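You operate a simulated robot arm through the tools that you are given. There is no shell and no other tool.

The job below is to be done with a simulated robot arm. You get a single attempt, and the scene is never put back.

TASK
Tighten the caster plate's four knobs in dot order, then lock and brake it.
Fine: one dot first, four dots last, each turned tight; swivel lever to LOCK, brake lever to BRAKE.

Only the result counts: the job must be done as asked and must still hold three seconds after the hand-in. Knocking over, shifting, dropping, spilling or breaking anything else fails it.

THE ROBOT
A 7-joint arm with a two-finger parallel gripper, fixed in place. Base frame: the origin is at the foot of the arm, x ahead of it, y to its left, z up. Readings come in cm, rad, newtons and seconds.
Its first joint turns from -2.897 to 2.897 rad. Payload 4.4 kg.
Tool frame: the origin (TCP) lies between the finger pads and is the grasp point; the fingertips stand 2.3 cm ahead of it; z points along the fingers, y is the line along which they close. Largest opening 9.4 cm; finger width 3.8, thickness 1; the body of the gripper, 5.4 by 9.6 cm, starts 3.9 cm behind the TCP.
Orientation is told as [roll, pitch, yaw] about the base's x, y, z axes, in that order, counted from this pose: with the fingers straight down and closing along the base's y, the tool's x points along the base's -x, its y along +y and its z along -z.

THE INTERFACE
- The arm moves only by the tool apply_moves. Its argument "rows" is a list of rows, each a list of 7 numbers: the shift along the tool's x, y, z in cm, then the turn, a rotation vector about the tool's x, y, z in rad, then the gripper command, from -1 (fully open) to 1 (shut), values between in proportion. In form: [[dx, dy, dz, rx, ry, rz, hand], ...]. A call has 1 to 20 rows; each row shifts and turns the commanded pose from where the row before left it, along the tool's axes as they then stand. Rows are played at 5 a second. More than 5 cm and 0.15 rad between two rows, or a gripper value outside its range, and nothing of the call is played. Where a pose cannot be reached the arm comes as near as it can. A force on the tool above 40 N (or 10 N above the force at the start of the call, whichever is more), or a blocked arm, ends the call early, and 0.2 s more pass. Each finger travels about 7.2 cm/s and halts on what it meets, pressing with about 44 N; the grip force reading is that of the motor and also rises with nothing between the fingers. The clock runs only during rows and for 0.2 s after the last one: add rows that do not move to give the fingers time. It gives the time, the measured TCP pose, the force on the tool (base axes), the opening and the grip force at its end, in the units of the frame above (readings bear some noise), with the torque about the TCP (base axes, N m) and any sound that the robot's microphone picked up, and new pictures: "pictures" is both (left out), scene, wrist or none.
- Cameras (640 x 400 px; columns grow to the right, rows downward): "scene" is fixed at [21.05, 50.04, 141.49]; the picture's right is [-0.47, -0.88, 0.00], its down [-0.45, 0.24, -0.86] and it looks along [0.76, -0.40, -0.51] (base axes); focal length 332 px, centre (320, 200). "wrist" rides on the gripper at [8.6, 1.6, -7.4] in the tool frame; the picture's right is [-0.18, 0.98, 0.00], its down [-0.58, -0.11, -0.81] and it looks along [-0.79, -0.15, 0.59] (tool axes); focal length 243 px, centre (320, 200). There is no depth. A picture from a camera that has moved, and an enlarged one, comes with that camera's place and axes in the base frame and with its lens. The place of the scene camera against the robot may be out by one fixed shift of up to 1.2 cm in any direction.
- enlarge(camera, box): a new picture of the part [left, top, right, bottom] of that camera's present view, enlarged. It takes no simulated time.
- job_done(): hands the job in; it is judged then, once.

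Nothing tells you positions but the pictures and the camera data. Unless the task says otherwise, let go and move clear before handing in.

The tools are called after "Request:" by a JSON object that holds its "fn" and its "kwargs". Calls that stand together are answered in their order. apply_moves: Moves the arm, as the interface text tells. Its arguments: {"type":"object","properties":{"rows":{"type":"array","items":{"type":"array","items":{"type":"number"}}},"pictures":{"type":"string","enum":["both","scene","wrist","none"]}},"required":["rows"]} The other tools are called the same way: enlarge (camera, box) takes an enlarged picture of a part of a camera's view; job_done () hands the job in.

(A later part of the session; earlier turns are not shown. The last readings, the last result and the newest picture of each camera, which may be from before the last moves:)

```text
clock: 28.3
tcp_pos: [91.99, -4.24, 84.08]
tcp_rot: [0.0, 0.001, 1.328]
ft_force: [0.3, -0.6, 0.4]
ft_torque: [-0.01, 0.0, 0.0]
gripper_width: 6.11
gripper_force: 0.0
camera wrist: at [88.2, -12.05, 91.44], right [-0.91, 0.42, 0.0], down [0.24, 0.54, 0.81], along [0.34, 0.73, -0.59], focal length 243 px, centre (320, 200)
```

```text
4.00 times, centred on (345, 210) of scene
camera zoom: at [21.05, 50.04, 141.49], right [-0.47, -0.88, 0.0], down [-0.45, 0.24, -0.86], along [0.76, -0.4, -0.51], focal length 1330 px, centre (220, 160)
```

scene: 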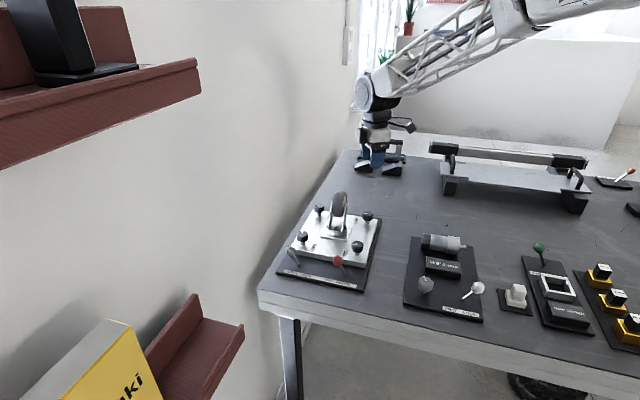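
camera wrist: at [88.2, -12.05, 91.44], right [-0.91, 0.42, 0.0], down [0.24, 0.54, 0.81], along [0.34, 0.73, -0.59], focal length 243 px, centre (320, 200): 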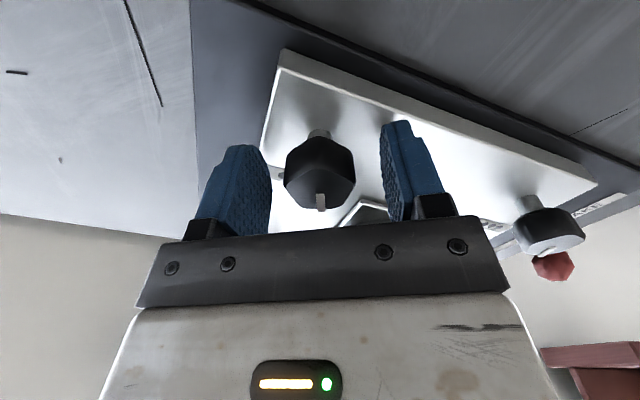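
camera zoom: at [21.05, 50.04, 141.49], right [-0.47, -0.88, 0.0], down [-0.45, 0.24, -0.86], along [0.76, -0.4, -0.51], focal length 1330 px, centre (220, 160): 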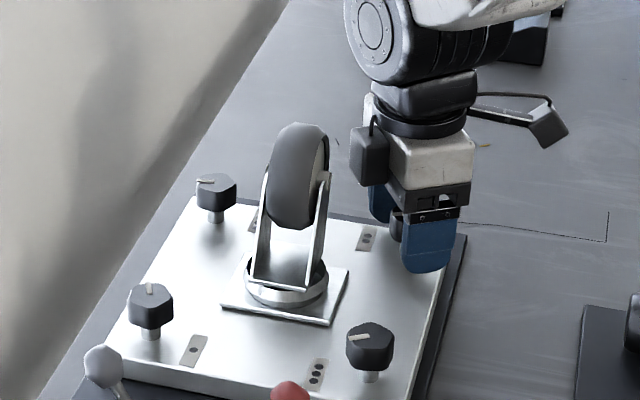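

Knob 2 is well centred between the fingers with its pointer straight ahead. I'm gripping and turning 0.7 rad.

Request:
{"fn": "apply_moves", "kwargs": {"rows": [[0, 0, 0.1, 0, 0, 0, -0.3], [0, 0, 0, 0, 0, 0, 1], [0, 0, 0, 0, 0, 0, 1], [0, 0, 0, 0, 0, 0, 1], [0, 0, 0, 0, 0, 0.1, 1], [0, 0, 0, 0, 0, 0.1, 1], [0, 0, 0, 0, 0, 0.1, 1], [0, 0, 0, 0, 0, 0.1, 1], [0, 0, 0, 0, 0, 0.1, 1], [0, 0, 0, 0, 0, 0.1, 1], [0, 0, 0, 0, 0, 0.1, 1]], "pictures": "wrist"}}

Request:
{"fn": "enlarge", "kwargs": {"camera": "wrist", "box": [160, 60, 480, 260]}}

```text
clock: 30.7
tcp_pos: [91.89, -4.14, 83.94]
tcp_rot: [-0.001, -0.003, 0.626]
ft_force: [25.5, -12.0, -5.9]
ft_torque: [-0.22, 0.55, 0.03]
gripper_width: 3.38
gripper_force: 45.0
camera wrist: at [83.94, -7.84, 91.34], right [-0.43, 0.9, 0.0], down [0.53, 0.25, 0.81], along [0.73, 0.34, -0.59], focal length 243 px, centre (320, 200)
```

wrist: 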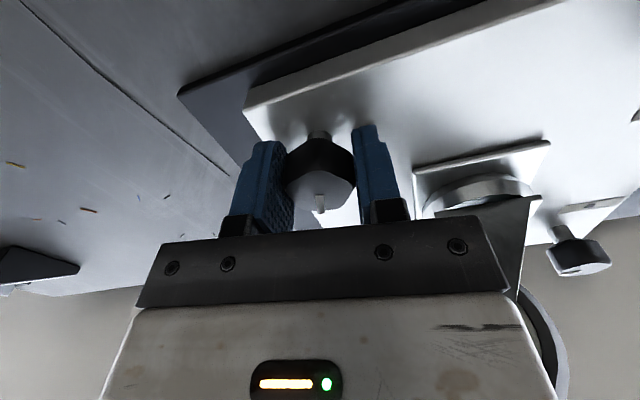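

```text
2.00 times, centred on (320, 160) of wrist
camera zoom: at [83.94, -7.84, 91.34], right [-0.43, 0.9, 0.0], down [0.53, 0.25, 0.81], along [0.73, 0.34, -0.59], focal length 485 px, centre (320, 280)
```

zoom: 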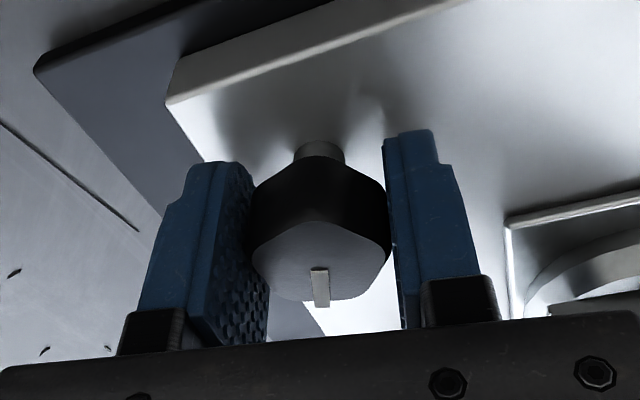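

Knob 2 is turning with the grip. I'll ease off the side force and continue 0.9 rad.

Request:
{"fn": "apply_moves", "kwargs": {"rows": [[-0.06, -0.1, 0, 0, 0, 0, 1], [0, -0.01, 0, 0, 0, 0.1, 1], [0, -0.01, 0, 0, 0, 0.1, 1], [0, -0.01, 0, 0, 0, 0.1, 1], [0, -0.01, 0, 0, 0, 0.1, 1], [0, -0.01, 0, 0, 0, 0.1, 1], [0, -0.01, 0, 0, 0, 0.1, 1], [0, 0, 0, 0, 0, 0.1, 1]], "pictures": "wrist"}}

Request:
{"fn": "enlarge", "kwargs": {"camera": "wrist", "box": [160, 60, 480, 260]}}

```text
clock: 32.5
tcp_pos: [92.07, -4.21, 83.85]
tcp_rot: [0.0, -0.001, -0.073]
ft_force: [-14.3, -9.1, 14.2]
ft_torque: [-0.44, 0.34, -0.03]
gripper_width: 3.35
gripper_force: 45.3
camera wrist: at [83.42, -1.91, 91.34], right [0.26, 0.97, 0.0], down [0.57, -0.15, 0.81], along [0.78, -0.21, -0.59], focal length 243 px, centre (320, 200)
```

wrist: 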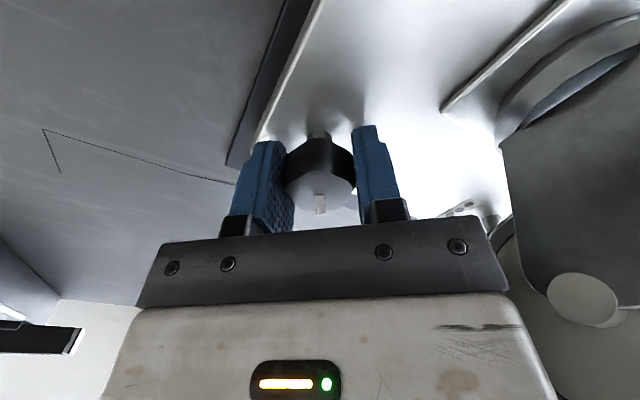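

```text
2.00 times, centred on (320, 160) of wrist
camera zoom: at [83.42, -1.91, 91.34], right [0.26, 0.97, 0.0], down [0.57, -0.15, 0.81], along [0.78, -0.21, -0.59], focal length 485 px, centre (320, 280)
```

zoom: 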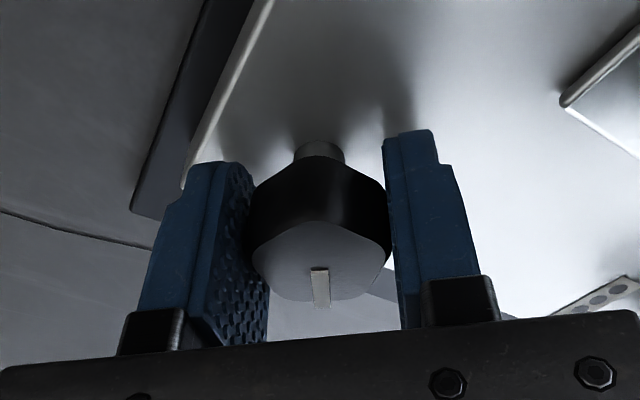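

The knob has turned 1.4 rad without resistance yet. I'm continuing another 0.4 rad.

Request:
{"fn": "apply_moves", "kwargs": {"rows": [[0.0, -0.03, 0, 0, 0, 0.1, 1], [0, 0, 0, 0, 0, 0.1, 1], [0, 0, 0, 0, 0, 0.1, 1], [0, 0, 0, 0, 0, 0.1, 1]], "pictures": "wrist"}}

Request:
{"fn": "enlarge", "kwargs": {"camera": "wrist", "box": [160, 60, 480, 260]}}

```text
clock: 33.5
tcp_pos: [92.06, -4.33, 83.83]
tcp_rot: [0.0, 0.001, -0.472]
ft_force: [0.4, -11.0, 5.0]
ft_torque: [-0.4, -0.16, 0.55]
gripper_width: 3.37
gripper_force: 45.5
camera wrist: at [84.98, 1.17, 91.3], right [0.61, 0.79, 0.0], down [0.47, -0.36, 0.81], along [0.64, -0.49, -0.59], focal length 243 px, centre (320, 200)
```

wrist: 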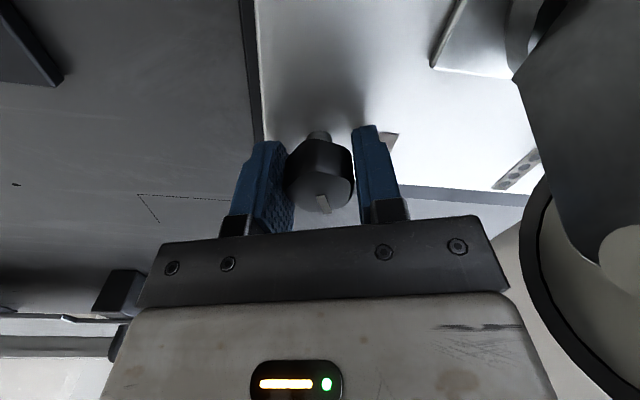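

```text
2.00 times, centred on (320, 160) of wrist
camera zoom: at [84.98, 1.17, 91.3], right [0.61, 0.79, 0.0], down [0.47, -0.36, 0.81], along [0.64, -0.49, -0.59], focal length 485 px, centre (320, 280)
```

zoom: 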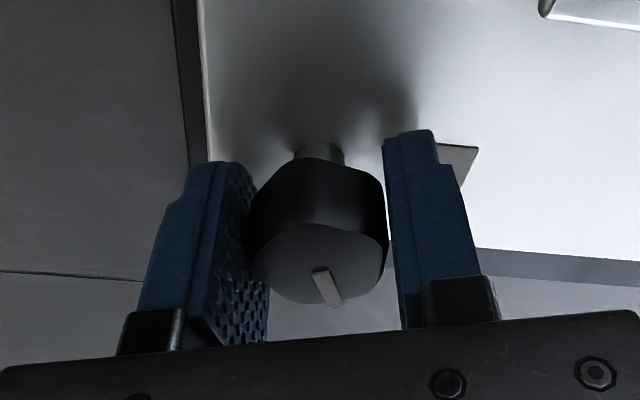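

Resistance rose to 0.55 N·m and the pads slipped past a knob held at about -13°, a 90° turn. Knob 2 is tight. Next I release, lift, and go above knob 3.

Request:
{"fn": "apply_moves", "kwargs": {"rows": [[0, 0, 0, 0, 0, 0, -0.3], [0, 0, 0, 0, 0, 0, -0.3], [0, 0, -4, 0, 0, 0, -0.3], [0, 0, -4, 0, 0, 0, -0.3], [0, 0, -4, 0, 0, 0, -0.3], [0, 0, -4, 0, 0, 0, -0.3], [0, 0, -4, 0, 0, 0, -0.3], [0, 0, 0, 0, 0, -0.15, -0.3], [0, 0, 0, 0, 0, -0.15, -0.3], [0, 0, 0, 0, 0, -0.15, -0.3], [0, 0, 0, 0, 0, -0.15, -0.3], [0, 0, 0, 0, 0, -0.15, -0.3], [0, 0, 0, 0, 0, -0.15, -0.3], [0, 0, 0, 0, 0, -0.15, -0.3], [0, 0, 0, 0, 0, -0.15, -0.3], [0, 0, 0, 0, 0, -0.15, -0.3], [0, 0, 0, 0, 0, -0.15, -0.3], [0, 0, 0, 0, 0, -0.15, -0.3], [0, 0, 0, 0, 0, -0.15, -0.3], [0, 0, 0, 0, 0, 0, -0.3]], "pictures": "wrist"}}

Request:
{"fn": "apply_moves", "kwargs": {"rows": [[-2.09, 3.54, 0, 0, 0, 0, -0.3], [-2.09, 3.54, 0, 0, 0, 0, -0.3], [-2.09, 3.54, 0, 0, 0, 0, -0.3], [-2.09, 3.54, 0, 0, 0, 0, -0.3], [0, 0, 0, 0, 0, 0, -0.3]], "pictures": "both"}}

Request:
{"fn": "enlarge", "kwargs": {"camera": "wrist", "box": [160, 0, 480, 200]}}

Request:
{"fn": "enlarge", "kwargs": {"camera": "scene", "box": [280, 185, 384, 250]}}

```text
clock: 37.7
tcp_pos: [92.02, -4.28, 103.77]
tcp_rot: [0.001, -0.001, 1.327]
ft_force: [-0.6, 0.3, -0.3]
ft_torque: [-0.05, 0.0, 0.01]
gripper_width: 6.12
gripper_force: 0.0
camera wrist: at [88.3, -12.17, 111.34], right [-0.91, 0.42, 0.0], down [0.24, 0.54, 0.81], along [0.34, 0.73, -0.59], focal length 243 px, centre (320, 200)
```

wrist: 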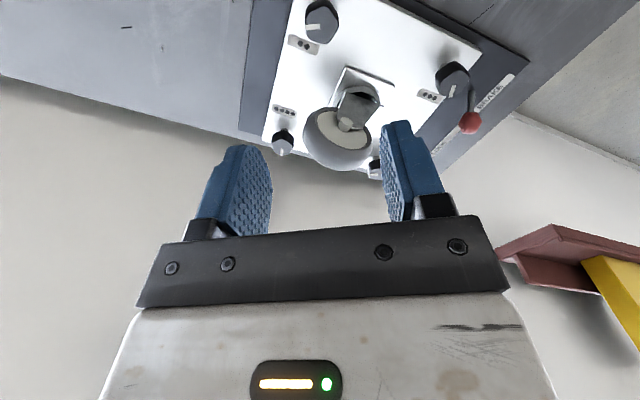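

```text
clock: 38.9
tcp_pos: [80.24, 7.29, 103.79]
tcp_rot: [0.0, -0.001, 1.327]
ft_force: [-0.1, 0.3, 1.3]
ft_torque: [0.01, -0.02, -0.01]
gripper_width: 6.11
gripper_force: 0.0
camera wrist: at [76.45, -0.62, 111.27], right [-0.91, 0.42, 0.0], down [0.25, 0.54, 0.81], along [0.34, 0.73, -0.59], focal length 243 px, centre (320, 200)
```

scene: 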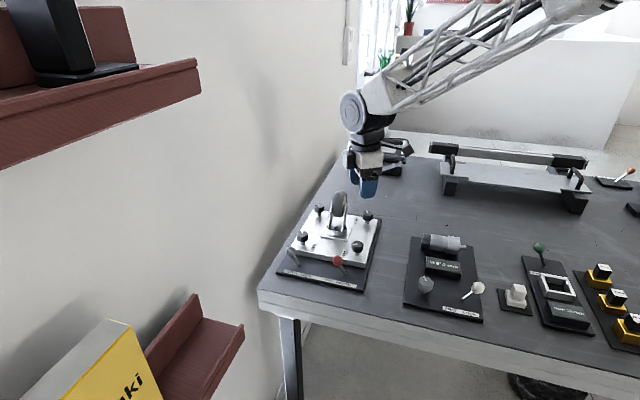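
wrist: 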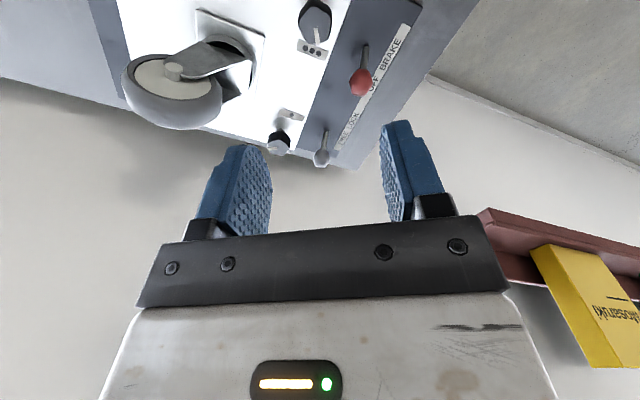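

```text
2.00 times, centred on (320, 100) of wrist
camera zoom: at [76.45, -0.62, 111.27], right [-0.91, 0.42, 0.0], down [0.25, 0.54, 0.81], along [0.34, 0.73, -0.59], focal length 485 px, centre (320, 400)
```

zoom: 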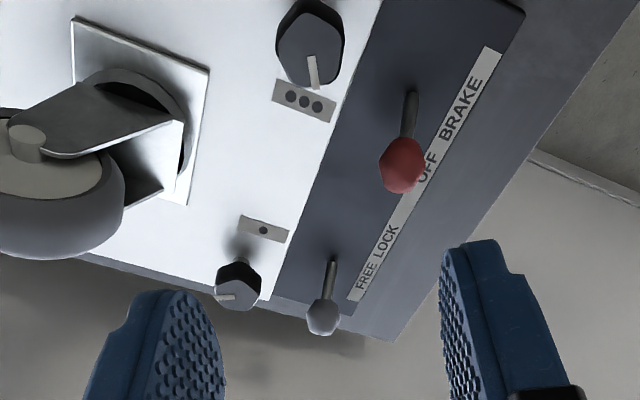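

```text
6.15 times, centred on (332, 218) of scene
camera zoom: at [21.05, 50.04, 141.49], right [-0.47, -0.88, 0.0], down [-0.45, 0.24, -0.86], along [0.76, -0.4, -0.51], focal length 2046 px, centre (246, 92)
```

zoom: 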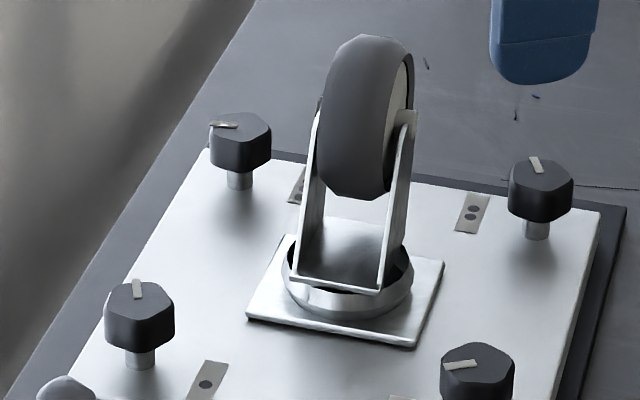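

Knob 2's pointer now matches knob 1's. Knob 3 is at about (80.6, 7.1), so I'm descending onto it.

Request:
{"fn": "apply_moves", "kwargs": {"rows": [[0.09, -0.41, 4, 0, 0, 0, -0.3], [0, 0, 4, 0, 0, 0, -0.3], [0, 0, 4, 0, 0, 0, -0.3], [0, 0, 3, 0, 0, 0, -0.3], [0, 0, 2.5, 0, 0, 0, -0.3], [0, 0, 2.35, 0, 0, 0, -0.3], [0, 0, 0, 0, 0, 0, -0.3]], "pictures": "wrist"}}

Request:
{"fn": "enlarge", "kwargs": {"camera": "wrist", "box": [160, 60, 480, 260]}}

```text
clock: 40.5
tcp_pos: [80.71, 7.21, 84.08]
tcp_rot: [-0.001, 0.001, 1.327]
ft_force: [0.3, -0.6, 0.3]
ft_torque: [0.01, -0.01, -0.05]
gripper_width: 6.1
gripper_force: 0.1
camera wrist: at [76.95, -0.83, 91.44], right [-0.91, 0.42, 0.0], down [0.25, 0.54, 0.81], along [0.34, 0.73, -0.59], focal length 243 px, centre (320, 200)
```

wrist: 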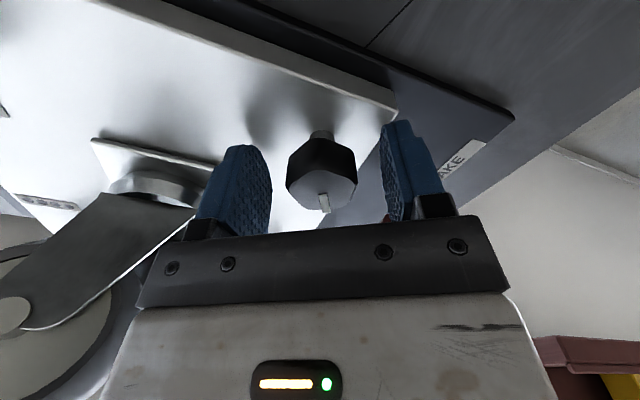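

```text
2.00 times, centred on (320, 160) of wrist
camera zoom: at [76.95, -0.83, 91.44], right [-0.91, 0.42, 0.0], down [0.25, 0.54, 0.81], along [0.34, 0.73, -0.59], focal length 485 px, centre (320, 280)
```

zoom: 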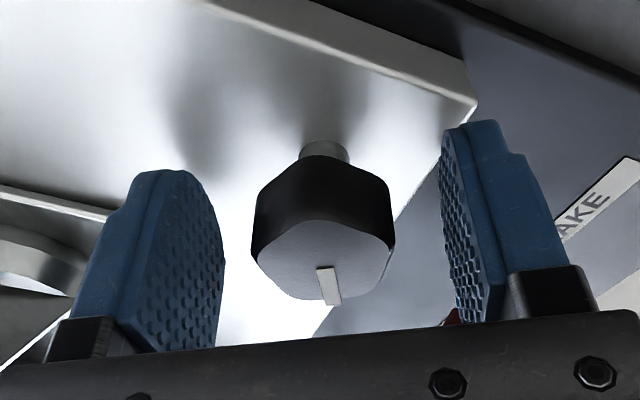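

Knob 3 is centred. I'm gripping and turning 0.7 rad.

Request:
{"fn": "apply_moves", "kwargs": {"rows": [[0, 0.05, 0.1, 0, 0, 0, -0.3], [0, 0, 0, 0, 0, 0, 1], [0, 0, 0, 0, 0, 0, 1], [0, 0, 0, 0, 0, 0, 1], [0, 0, 0, 0, 0, 0.1, 1], [0, 0, 0, 0, 0, 0.1, 1], [0, 0, 0, 0, 0, 0.1, 1], [0, 0, 0, 0, 0, 0.1, 1], [0, 0, 0, 0, 0, 0.1, 1], [0, 0, 0, 0, 0, 0.1, 1], [0, 0, 0, 0, 0, 0.1, 1]], "pictures": "wrist"}}

Request:
{"fn": "enlarge", "kwargs": {"camera": "wrist", "box": [160, 60, 480, 260]}}

```text
clock: 42.9
tcp_pos: [80.57, 7.15, 83.83]
tcp_rot: [0.001, 0.0, 0.624]
ft_force: [-27.3, 9.2, -0.8]
ft_torque: [0.02, -0.21, 0.0]
gripper_width: 3.4
gripper_force: 45.0
camera wrist: at [72.57, 3.43, 91.34], right [-0.43, 0.9, 0.0], down [0.54, 0.25, 0.81], along [0.73, 0.34, -0.59], focal length 243 px, centre (320, 200)
```

wrist: 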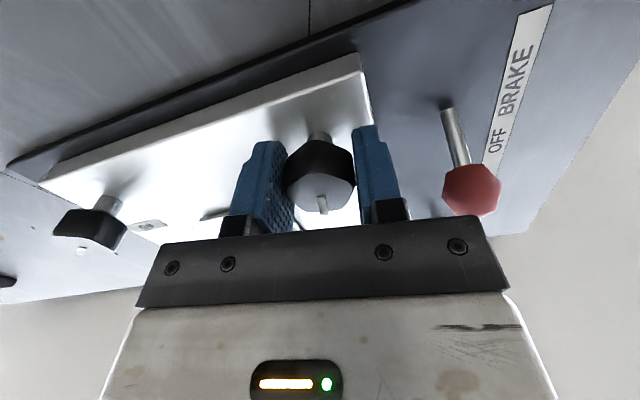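

```text
2.00 times, centred on (320, 160) of wrist
camera zoom: at [72.57, 3.43, 91.34], right [-0.43, 0.9, 0.0], down [0.54, 0.25, 0.81], along [0.73, 0.34, -0.59], focal length 485 px, centre (320, 280)
```

zoom: 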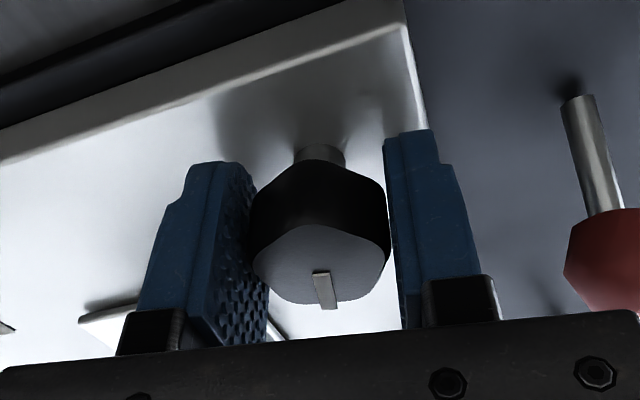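

Knob 3 is turning with the grip. I'll ease off the side force and continue 0.8 rad.

Request:
{"fn": "apply_moves", "kwargs": {"rows": [[0.07, 0.1, 0, 0, 0, 0, 1], [0, 0.01, 0, 0, 0, 0.1, 1], [0, 0.01, 0, 0, 0, 0.1, 1], [0, 0.01, 0, 0, 0, 0.1, 1], [0, 0.01, 0, 0, 0, 0.1, 1], [0, 0.01, 0, 0, 0, 0.1, 1], [0, 0.01, 0, 0, 0, 0.1, 1], [0, 0.01, 0, 0, 0, 0.1, 1]], "pictures": "none"}}

```text
clock: 44.1
tcp_pos: [80.53, 7.03, 83.84]
tcp_rot: [0.0, -0.003, 0.249]
ft_force: [9.0, -2.0, -8.2]
ft_torque: [0.19, -0.46, -0.01]
gripper_width: 3.36
gripper_force: 45.4
stopped in row 5: the force on the tool passed its limit at 42 N (the readings are from after the stop); the commanded pose is now the measured one
```

The side force stopped the call, because my compensation had the wrong sign. I'll continue with -0.05 cm in tool y per 0.1 rad.

Request:
{"fn": "apply_moves", "kwargs": {"rows": [[0, -0.05, 0, 0, 0, 0.1, 1], [0, -0.05, 0, 0, 0, 0.1, 1], [0, -0.05, 0, 0, 0, 0.1, 1], [0, -0.04, 0, 0, 0, 0.1, 1]], "pictures": "wrist"}}

Request:
{"fn": "enlarge", "kwargs": {"camera": "wrist", "box": [160, 60, 480, 260]}}

```text
clock: 45.1
tcp_pos: [80.7, 7.12, 83.81]
tcp_rot: [0.0, -0.001, -0.143]
ft_force: [4.4, 13.9, -3.7]
ft_torque: [-0.24, 0.41, 0.0]
gripper_width: 3.36
gripper_force: 44.6
stopped in row 4: the force on the tool passed its limit at 42 N (the readings are from after the stop); the commanded pose is now the measured one
camera wrist: at [72.19, 9.98, 91.33], right [0.32, 0.95, 0.0], down [0.56, -0.19, 0.81], along [0.76, -0.26, -0.59], focal length 243 px, centre (320, 200)
```

wrist: 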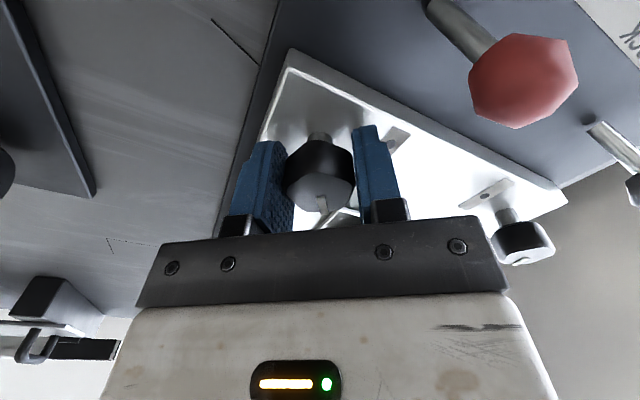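

```text
2.00 times, centred on (320, 160) of wrist
camera zoom: at [72.19, 9.98, 91.33], right [0.32, 0.95, 0.0], down [0.56, -0.19, 0.81], along [0.76, -0.26, -0.59], focal length 485 px, centre (320, 280)
```

zoom: 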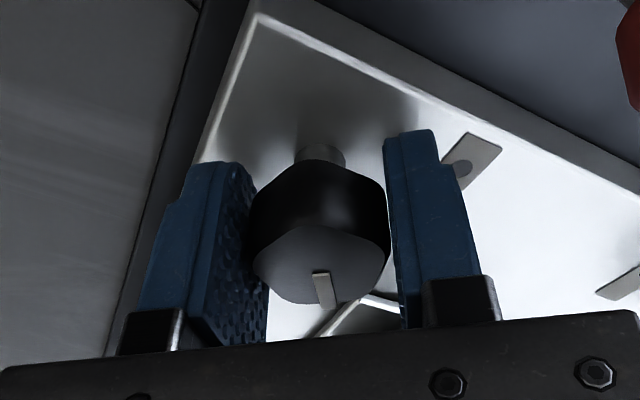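

Knob 3 is nearly at the same angle as the others. I'll relax slightly and turn the last bit until it resists.

Request:
{"fn": "apply_moves", "kwargs": {"rows": [[0, 0.06, 0, 0, 0, 0, 1], [0, 0, 0, 0, 0, 0.08, 1], [0, 0, 0, 0, 0, 0.08, 1], [0, 0, 0, 0, 0, 0.08, 1], [0, 0, 0, 0, 0, 0.08, 1]], "pictures": "wrist"}}

Request:
{"fn": "enlarge", "kwargs": {"camera": "wrist", "box": [160, 60, 480, 260]}}

```text
clock: 46.3
tcp_pos: [80.72, 7.11, 83.97]
tcp_rot: [0.0, -0.002, -0.462]
ft_force: [-0.7, 10.8, -6.8]
ft_torque: [-0.23, 0.01, 0.59]
gripper_width: 3.37
gripper_force: 45.1
camera wrist: at [73.52, 12.46, 91.35], right [0.6, 0.8, 0.0], down [0.47, -0.36, 0.81], along [0.64, -0.49, -0.59], focal length 243 px, centre (320, 200)
```

wrist: 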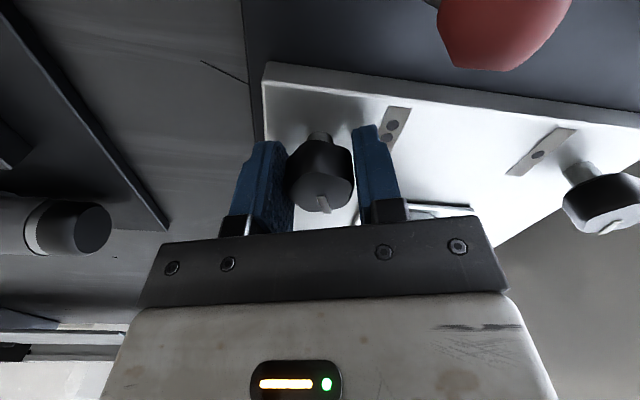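

```text
2.00 times, centred on (320, 160) of wrist
camera zoom: at [73.52, 12.46, 91.35], right [0.6, 0.8, 0.0], down [0.47, -0.36, 0.81], along [0.64, -0.49, -0.59], focal length 485 px, centre (320, 280)
```

zoom: 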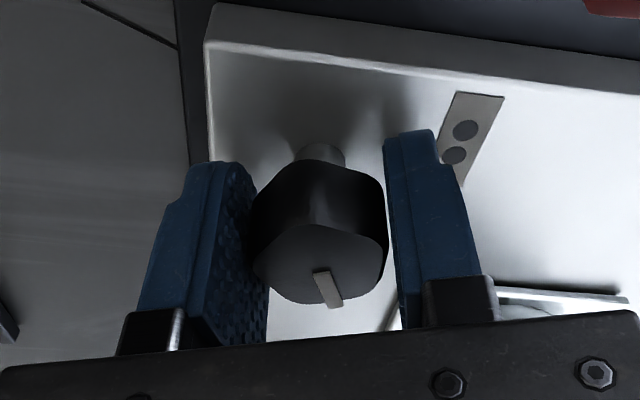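

Knob 3 is tight, with 0.59 N·m resisting and its pointer at the same -13°. Knob 4 at about (103, 6.9) is at the edge of reach, and the wheel extends toward (97.5, 1.5). I need a yaw that puts the camera on the -y side, so I'm releasing, lifting and rotating.

Request:
{"fn": "apply_moves", "kwargs": {"rows": [[0, 0, 0, 0, 0, 0, -0.3], [0, 0, 0, 0, 0, 0, -0.3], [0, 0, -4, 0, 0, 0, -0.3], [0, 0, -4, 0, 0, 0, -0.3], [0, 0, -4, 0, 0, 0, -0.3], [0, 0, -4, 0, 0, 0, -0.3], [0, 0, -4, 0, 0, 0, -0.3], [0, 0, 0, 0, 0, 0, -0.3]], "pictures": "none"}}

Request:
{"fn": "apply_moves", "kwargs": {"rows": [[0, 0, 0, 0, 0, -0.15, -0.3], [0, 0, 0, 0, 0, -0.15, -0.3], [0, 0, 0, 0, 0, -0.15, -0.3], [0, 0, 0, 0, 0, -0.15, -0.3], [0, 0, 0, 0, 0, -0.15, -0.3], [0, 0, 0, 0, 0, -0.15, -0.3], [0, 0, 0, 0, 0, -0.15, -0.3], [0, 0, 0, 0, 0, -0.15, -0.3], [0, 0, 0, 0, 0, -0.15, -0.3], [0, 0, 0, 0, 0, -0.15, -0.3], [0, 0, 0, 0, 0, -0.15, -0.3], [0, 0, 0, 0, 0, -0.15, -0.3], [0, 0, 0, 0, 0, -0.15, -0.3], [0, 0, 0, 0, 0, -0.083, -0.3], [0, 0, 0, 0, 0, 0, -0.3]], "pictures": "scene"}}

Request:
{"fn": "enlarge", "kwargs": {"camera": "scene", "box": [270, 185, 400, 300]}}

```text
clock: 48.1
tcp_pos: [80.6, 7.02, 103.92]
tcp_rot: [0.003, -0.001, -0.463]
ft_force: [0.1, -0.2, 0.2]
ft_torque: [0.01, 0.02, -0.04]
gripper_width: 6.11
gripper_force: 0.0
```

```text
clock: 51.3
tcp_pos: [80.56, 7.02, 103.86]
tcp_rot: [-0.004, 0.002, 1.572]
ft_force: [-0.8, -0.3, 0.9]
ft_torque: [0.02, -0.01, -0.01]
gripper_width: 6.09
gripper_force: 0.1
```

scene: 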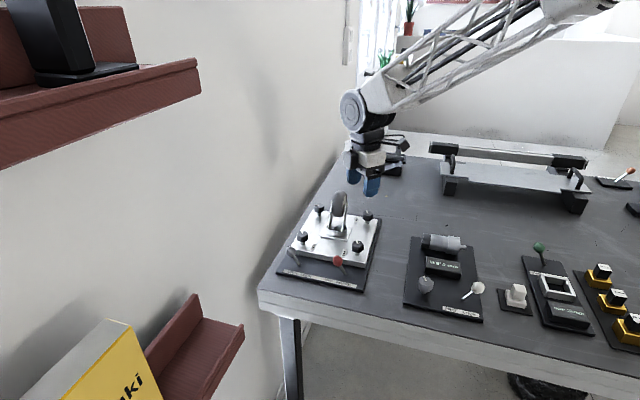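

```text
3.48 times, centred on (335, 242) of scene
camera zoom: at [21.05, 50.04, 141.49], right [-0.47, -0.88, 0.0], down [-0.45, 0.24, -0.86], along [0.76, -0.4, -0.51], focal length 1156 px, centre (268, 52)
```

zoom: 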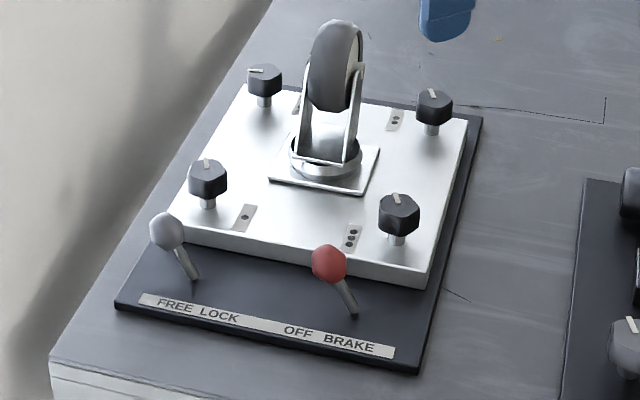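

Three knobs show matching pointers. I'm moving toward knob 4 at height, keeping the camera on the -y side, to test the reach.

Request:
{"fn": "apply_moves", "kwargs": {"rows": [[0.02, -4.48, 0, 0, 0, 0, -0.3], [0.02, -4.48, 0, 0, 0, 0, -0.3], [0.02, -4.48, 0, 0, 0, 0, -0.3], [0.02, -4.48, 0, 0, 0, 0, -0.3], [0.02, -4.48, 0, 0, 0, 0, -0.3], [0, 0, 0, 0, 0, 0, -0.3]], "pictures": "both"}}

Request:
{"fn": "enlarge", "kwargs": {"camera": "wrist", "box": [160, 0, 480, 200]}}

```text
clock: 52.7
tcp_pos: [102.99, 7.01, 103.97]
tcp_rot: [-0.003, -0.001, 1.57]
ft_force: [0.5, 0.7, -0.3]
ft_torque: [-0.03, 0.01, -0.03]
gripper_width: 6.11
gripper_force: 0.1
camera wrist: at [101.19, -1.62, 111.47], right [-0.98, 0.19, 0.0], down [0.11, 0.58, 0.81], along [0.15, 0.79, -0.59], focal length 243 px, centre (320, 200)
```

scene: 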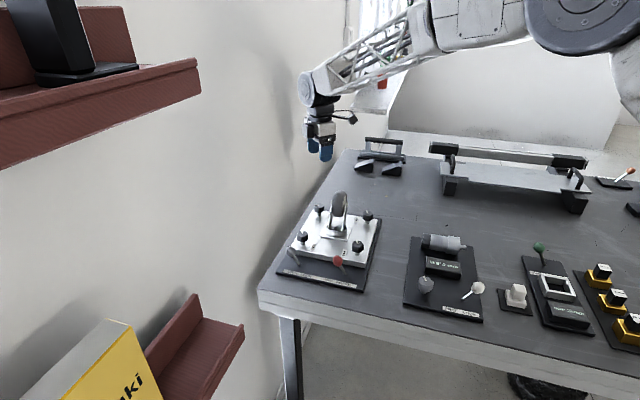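
wrist: 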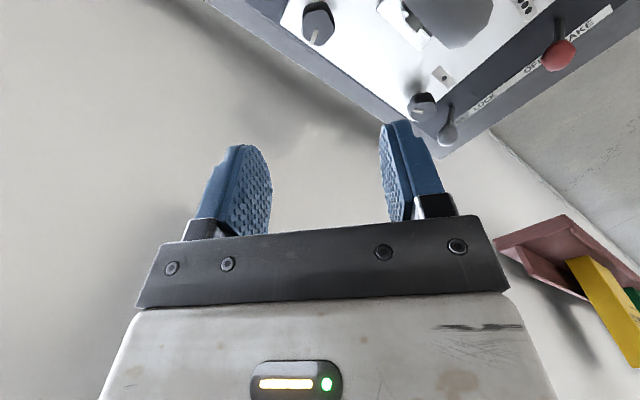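

```text
2.00 times, centred on (320, 100) of wrist
camera zoom: at [101.19, -1.62, 111.47], right [-0.98, 0.19, 0.0], down [0.11, 0.58, 0.81], along [0.15, 0.79, -0.59], focal length 485 px, centre (320, 400)
```

zoom: 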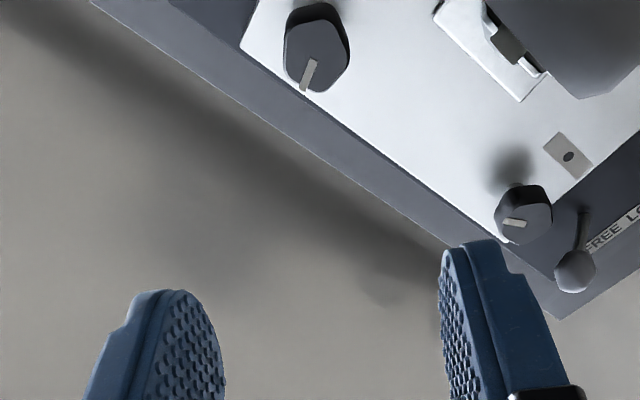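

Reach is fine at this height and knob 4 reads as about (103.05, 7.2). I'm rotating to yaw 2.37 for a full stroke.

Request:
{"fn": "apply_moves", "kwargs": {"rows": [[0, 0, 0, 0, 0, -0.14, -0.3], [0, 0, 0, 0, 0, -0.14, -0.3], [0, 0, 0, 0, 0, -0.14, -0.3], [0, 0, 0, 0, 0, -0.14, -0.3], [0, 0, 0, 0, 0, -0.14, -0.3], [0, 0, 0, 0, 0, -0.14, -0.3], [0, 0, 0, 0, 0, 0, -0.3]], "pictures": "both"}}

Request:
{"fn": "enlarge", "kwargs": {"camera": "wrist", "box": [160, 0, 480, 200]}}

```text
clock: 54.3
tcp_pos: [103.04, 6.98, 103.85]
tcp_rot: [0.0, 0.002, 2.411]
ft_force: [-0.6, -0.2, 0.1]
ft_torque: [-0.01, 0.03, -0.01]
gripper_width: 6.1
gripper_force: 0.1
camera wrist: at [108.23, 0.06, 111.4], right [-0.79, -0.61, 0.0], down [-0.36, 0.47, 0.81], along [-0.49, 0.64, -0.59], focal length 243 px, centre (320, 200)
```

scene: 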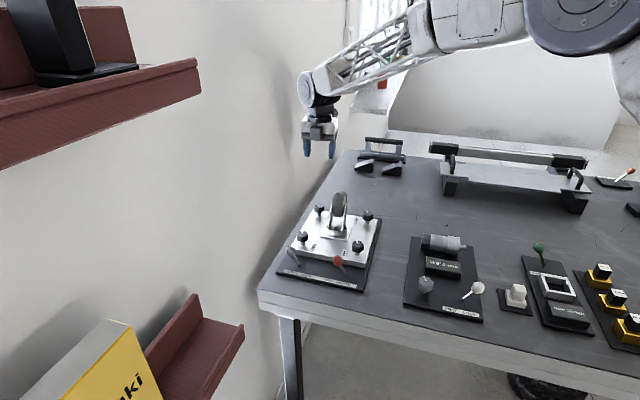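
wrist: 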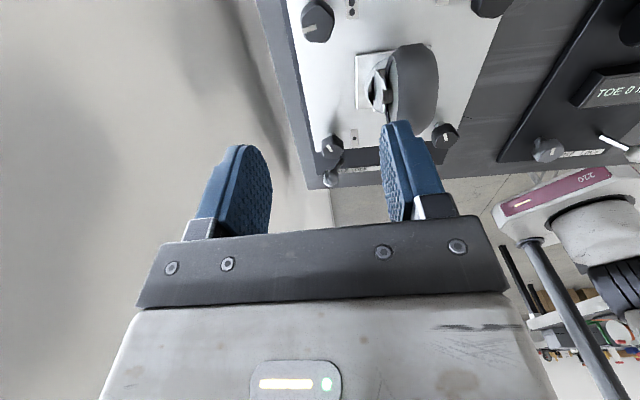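

```text
2.00 times, centred on (320, 100) of wrist
camera zoom: at [108.23, 0.06, 111.4], right [-0.79, -0.61, 0.0], down [-0.36, 0.47, 0.81], along [-0.49, 0.64, -0.59], focal length 485 px, centre (320, 400)
```

zoom: 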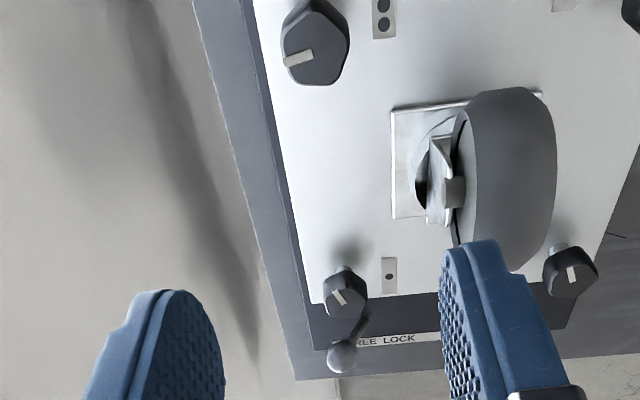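

The joint allows it and knob 4 is at about (103.0, 7.15). I'm descending in steps to see whether it's reachable.

Request:
{"fn": "apply_moves", "kwargs": {"rows": [[-0.12, -0.12, 4, 0, 0, 0, -0.3], [0, 0, 4, 0, 0, 0, -0.3], [0, 0, 3, 0, 0, 0, -0.3], [0, 0, 2, 0, 0, 0, -0.3], [0, 0, 0, 0, 0, 0, -0.3]], "pictures": "both"}}

Request:
{"fn": "enlarge", "kwargs": {"camera": "scene", "box": [260, 160, 390, 260]}}

Request:
{"fn": "enlarge", "kwargs": {"camera": "wrist", "box": [160, 60, 480, 260]}}

```text
clock: 55.5
tcp_pos: [103.13, 6.99, 90.87]
tcp_rot: [-0.001, 0.001, 2.407]
ft_force: [-0.6, -0.4, 0.1]
ft_torque: [0.01, -0.01, 0.01]
gripper_width: 6.12
gripper_force: 0.0
camera wrist: at [108.27, 0.15, 98.39], right [-0.79, -0.61, 0.0], down [-0.36, 0.47, 0.81], along [-0.49, 0.64, -0.59], focal length 243 px, centre (320, 200)
```

scene: 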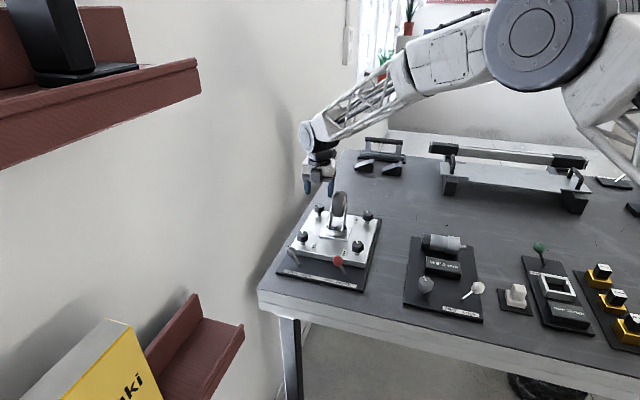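
wrist: 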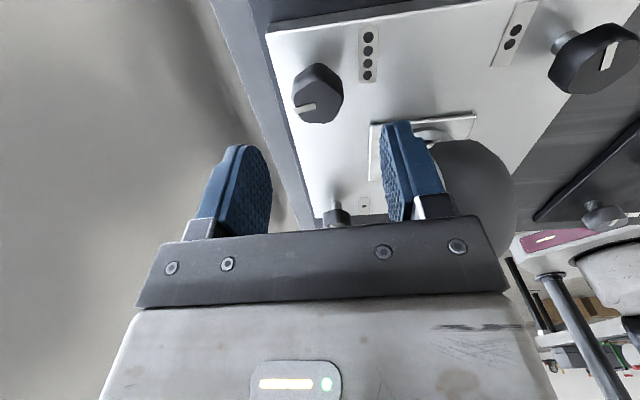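

```text
4.00 times, centred on (325, 210) of scene
camera zoom: at [21.05, 50.04, 141.49], right [-0.47, -0.88, 0.0], down [-0.45, 0.24, -0.86], along [0.76, -0.4, -0.51], focal length 1330 px, centre (300, 160)
```

zoom: 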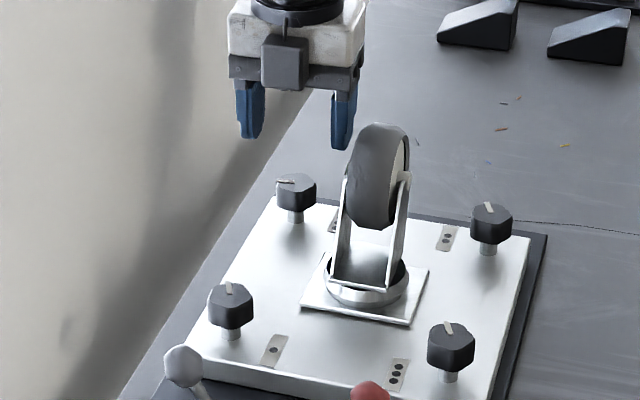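

```text
2.00 times, centred on (320, 160) of wrist
camera zoom: at [108.27, 0.15, 98.39], right [-0.79, -0.61, 0.0], down [-0.36, 0.47, 0.81], along [-0.49, 0.64, -0.59], focal length 485 px, centre (320, 280)
```

zoom: 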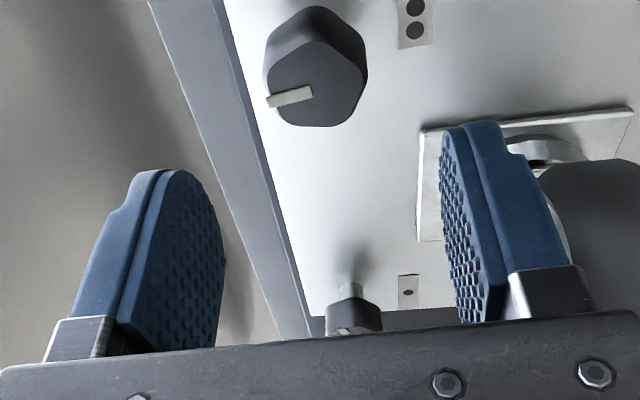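

It's reachable, and the knob is almost exactly under the fingers. I'm descending the rest of the way slowly.

Request:
{"fn": "apply_moves", "kwargs": {"rows": [[-0.11, -0.04, 1.5, 0, 0, 0, -0.3], [0, 0, 1.5, 0, 0, 0, -0.3], [0, 0, 1.5, 0, 0, 0, -0.3], [0, 0, 1.3, 0, 0, 0, -0.3], [0, 0, 1.0, 0, 0, 0, -0.3], [0, 0, 0, 0, 0, 0, -0.3]], "pictures": "both"}}

Request:
{"fn": "enlarge", "kwargs": {"camera": "scene", "box": [260, 160, 390, 260]}}

Request:
{"fn": "enlarge", "kwargs": {"camera": "wrist", "box": [160, 60, 480, 260]}}

```text
clock: 56.9
tcp_pos: [103.07, 7.19, 84.1]
tcp_rot: [-0.002, 0.004, 2.409]
ft_force: [-0.6, -0.9, 0.2]
ft_torque: [0.01, 0.01, 0.0]
gripper_width: 6.1
gripper_force: 0.1
camera wrist: at [108.18, 0.34, 91.59], right [-0.79, -0.61, 0.0], down [-0.36, 0.47, 0.81], along [-0.49, 0.64, -0.59], focal length 243 px, centre (320, 200)
```

scene: 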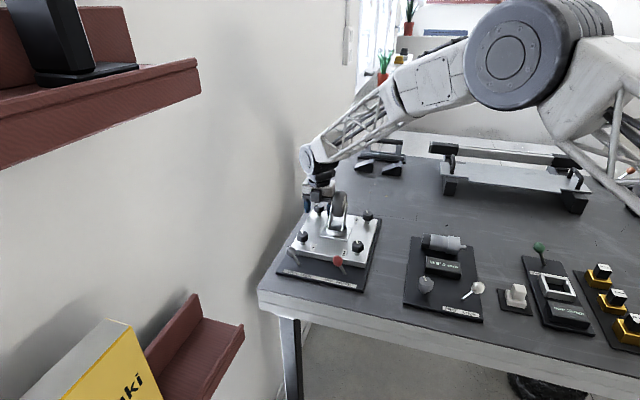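
wrist: 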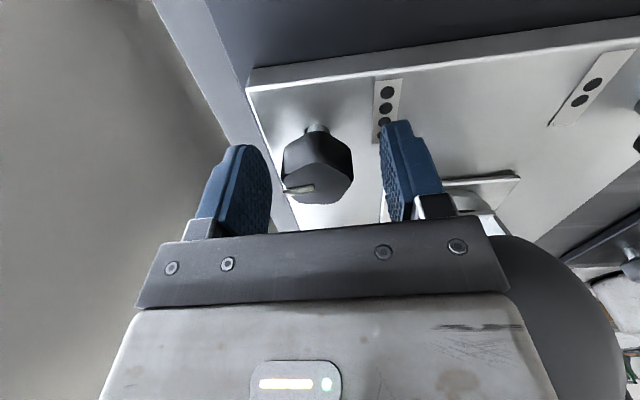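

```text
4.00 times, centred on (325, 210) of scene
camera zoom: at [21.05, 50.04, 141.49], right [-0.47, -0.88, 0.0], down [-0.45, 0.24, -0.86], along [0.76, -0.4, -0.51], focal length 1330 px, centre (300, 160)
```

zoom: 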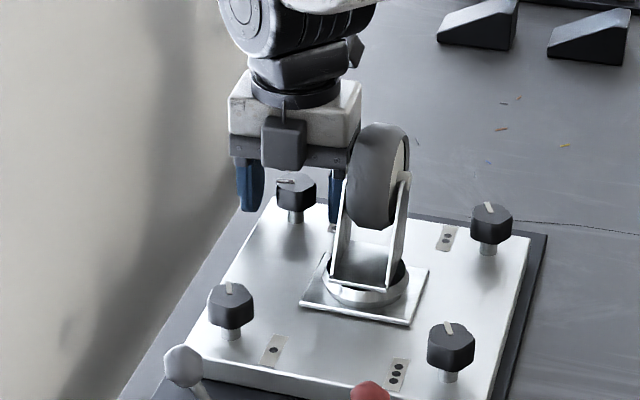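

```text
2.00 times, centred on (320, 160) of wrist
camera zoom: at [108.18, 0.34, 91.59], right [-0.79, -0.61, 0.0], down [-0.36, 0.47, 0.81], along [-0.49, 0.64, -0.59], focal length 485 px, centre (320, 280)
```

zoom: 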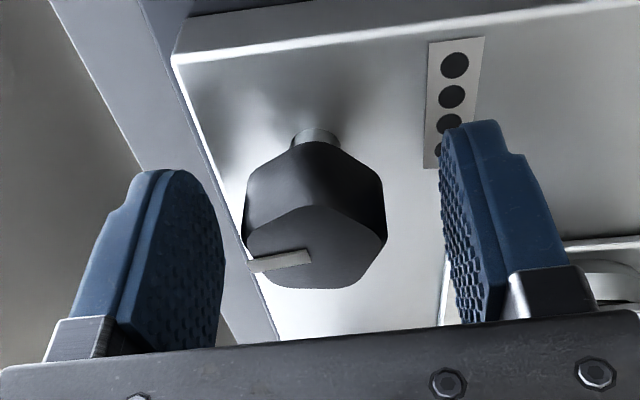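

Knob 4 sits slightly toward tool +x and -y. I'll recentre, grip, and turn 0.8 rad, watching the wheel clearance.

Request:
{"fn": "apply_moves", "kwargs": {"rows": [[0.2, -0.08, 0.1, 0, 0, 0, -0.3], [0, 0, 0, 0, 0, 0, 1], [0, 0, 0, 0, 0, 0, 1], [0, 0, 0, 0, 0, 0, 1], [0, 0, 0, 0, 0, 0.1, 1], [0, 0, 0, 0, 0, 0.1, 1], [0, 0, 0, 0, 0, 0.1, 1], [0, 0, 0, 0, 0, 0.1, 1]], "pictures": "both"}}

Request:
{"fn": "enlarge", "kwargs": {"camera": "scene", "box": [260, 160, 390, 260]}}

Request:
{"fn": "enlarge", "kwargs": {"camera": "wrist", "box": [160, 60, 480, 260]}}

```text
clock: 58.7
tcp_pos: [103.12, 7.17, 83.95]
tcp_rot: [-0.002, -0.001, 2.007]
ft_force: [5.9, -0.7, -1.7]
ft_torque: [-1.12, -0.39, -0.01]
gripper_width: 3.38
gripper_force: 45.1
camera wrist: at [105.27, -1.28, 91.51], right [-0.97, -0.25, 0.0], down [-0.15, 0.57, 0.81], along [-0.2, 0.78, -0.59], focal length 243 px, centre (320, 200)
```

scene: 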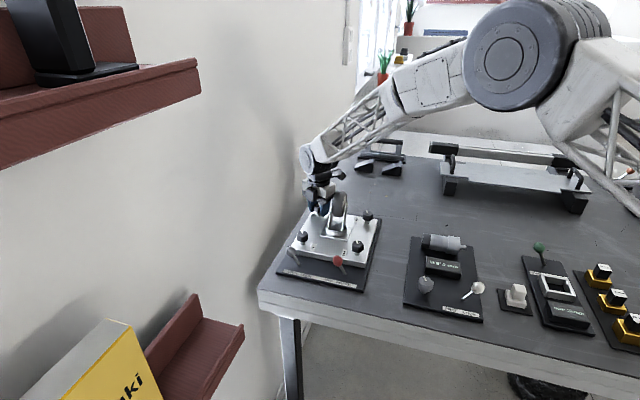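
wrist: 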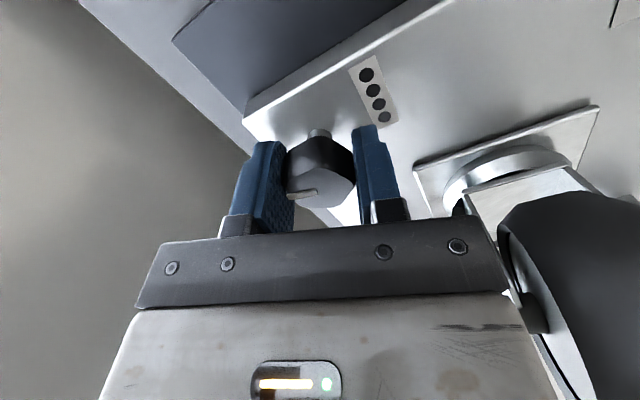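

```text
4.00 times, centred on (325, 210) of scene
camera zoom: at [21.05, 50.04, 141.49], right [-0.47, -0.88, 0.0], down [-0.45, 0.24, -0.86], along [0.76, -0.4, -0.51], focal length 1330 px, centre (300, 160)
```

zoom: 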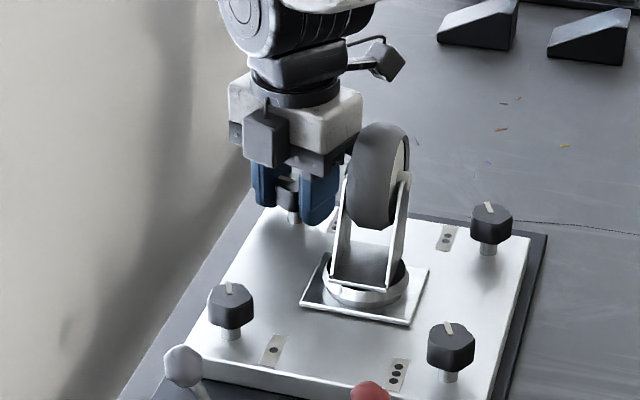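

```text
2.00 times, centred on (320, 160) of wrist
camera zoom: at [105.27, -1.28, 91.51], right [-0.97, -0.25, 0.0], down [-0.15, 0.57, 0.81], along [-0.2, 0.78, -0.59], focal length 485 px, centre (320, 280)
```

zoom: 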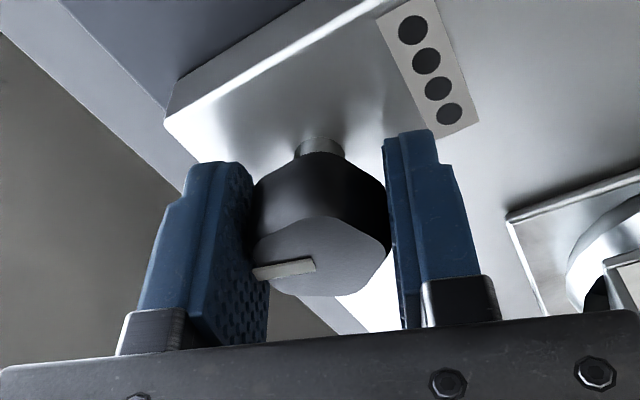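

Knob 4 is turning with the grip. Side force is small and the wheel clearance looks fine. I'm continuing 0.4 rad.

Request:
{"fn": "apply_moves", "kwargs": {"rows": [[0, 0, 0, 0, 0, 0.1, 1], [0, 0, 0, 0, 0, 0.1, 1], [0, 0, 0, 0, 0, 0.1, 1], [0, 0, 0, 0, 0, 0.1, 1]], "pictures": "both"}}

Request:
{"fn": "enlarge", "kwargs": {"camera": "scene", "box": [260, 160, 390, 260]}}

Request:
{"fn": "enlarge", "kwargs": {"camera": "wrist", "box": [160, 60, 480, 260]}}

```text
clock: 59.7
tcp_pos: [103.27, 7.24, 84.09]
tcp_rot: [-0.003, 0.001, 1.607]
ft_force: [34.9, 1.4, -10.0]
ft_torque: [-0.79, 0.03, 0.01]
gripper_width: 3.37
gripper_force: 45.4
camera wrist: at [101.8, -1.45, 91.5], right [-0.99, 0.15, 0.0], down [0.09, 0.58, 0.81], along [0.12, 0.8, -0.59], focal length 243 px, centre (320, 200)
```

scene: 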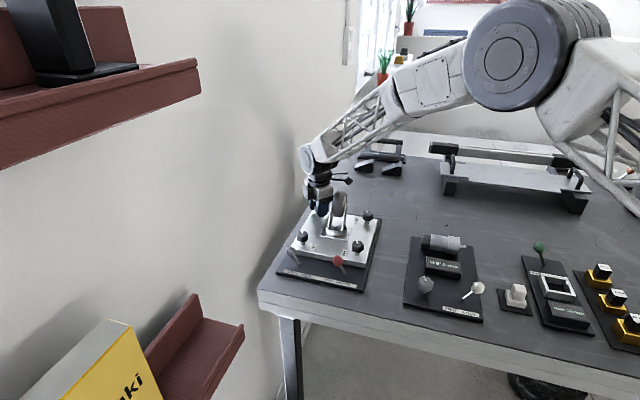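
wrist: 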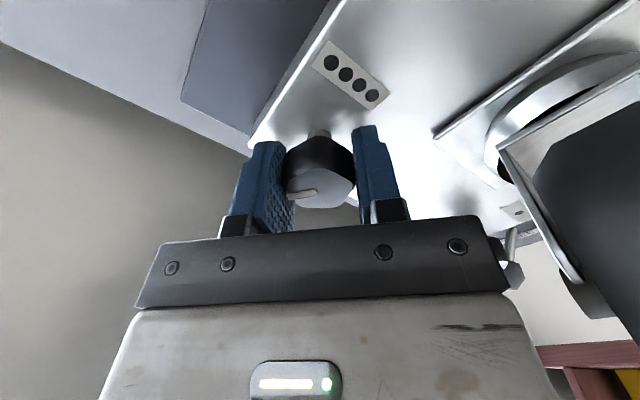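

```text
4.00 times, centred on (325, 210) of scene
camera zoom: at [21.05, 50.04, 141.49], right [-0.47, -0.88, 0.0], down [-0.45, 0.24, -0.86], along [0.76, -0.4, -0.51], focal length 1330 px, centre (300, 160)
```

zoom: 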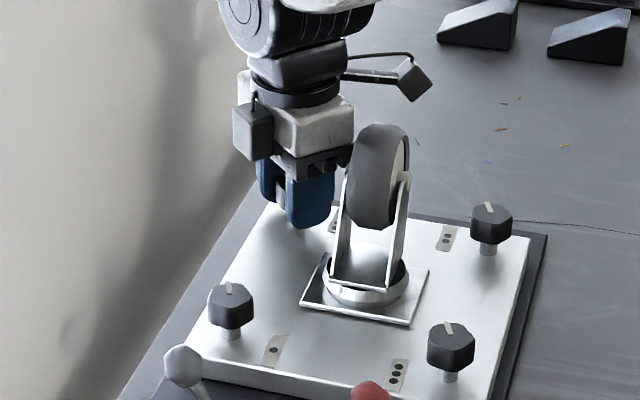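

```text
2.00 times, centred on (320, 160) of wrist
camera zoom: at [101.8, -1.45, 91.5], right [-0.99, 0.15, 0.0], down [0.09, 0.58, 0.81], along [0.12, 0.8, -0.59], focal length 485 px, centre (320, 280)
```

zoom: 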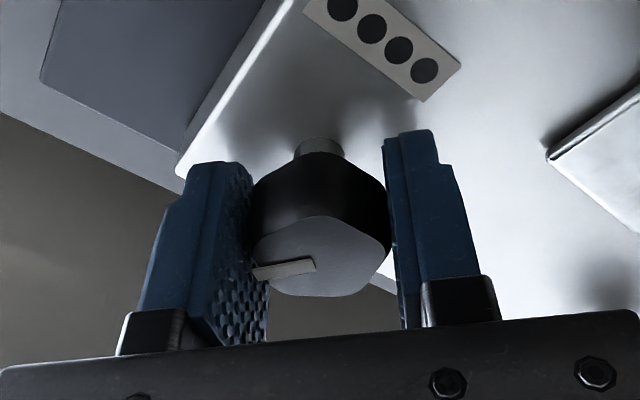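

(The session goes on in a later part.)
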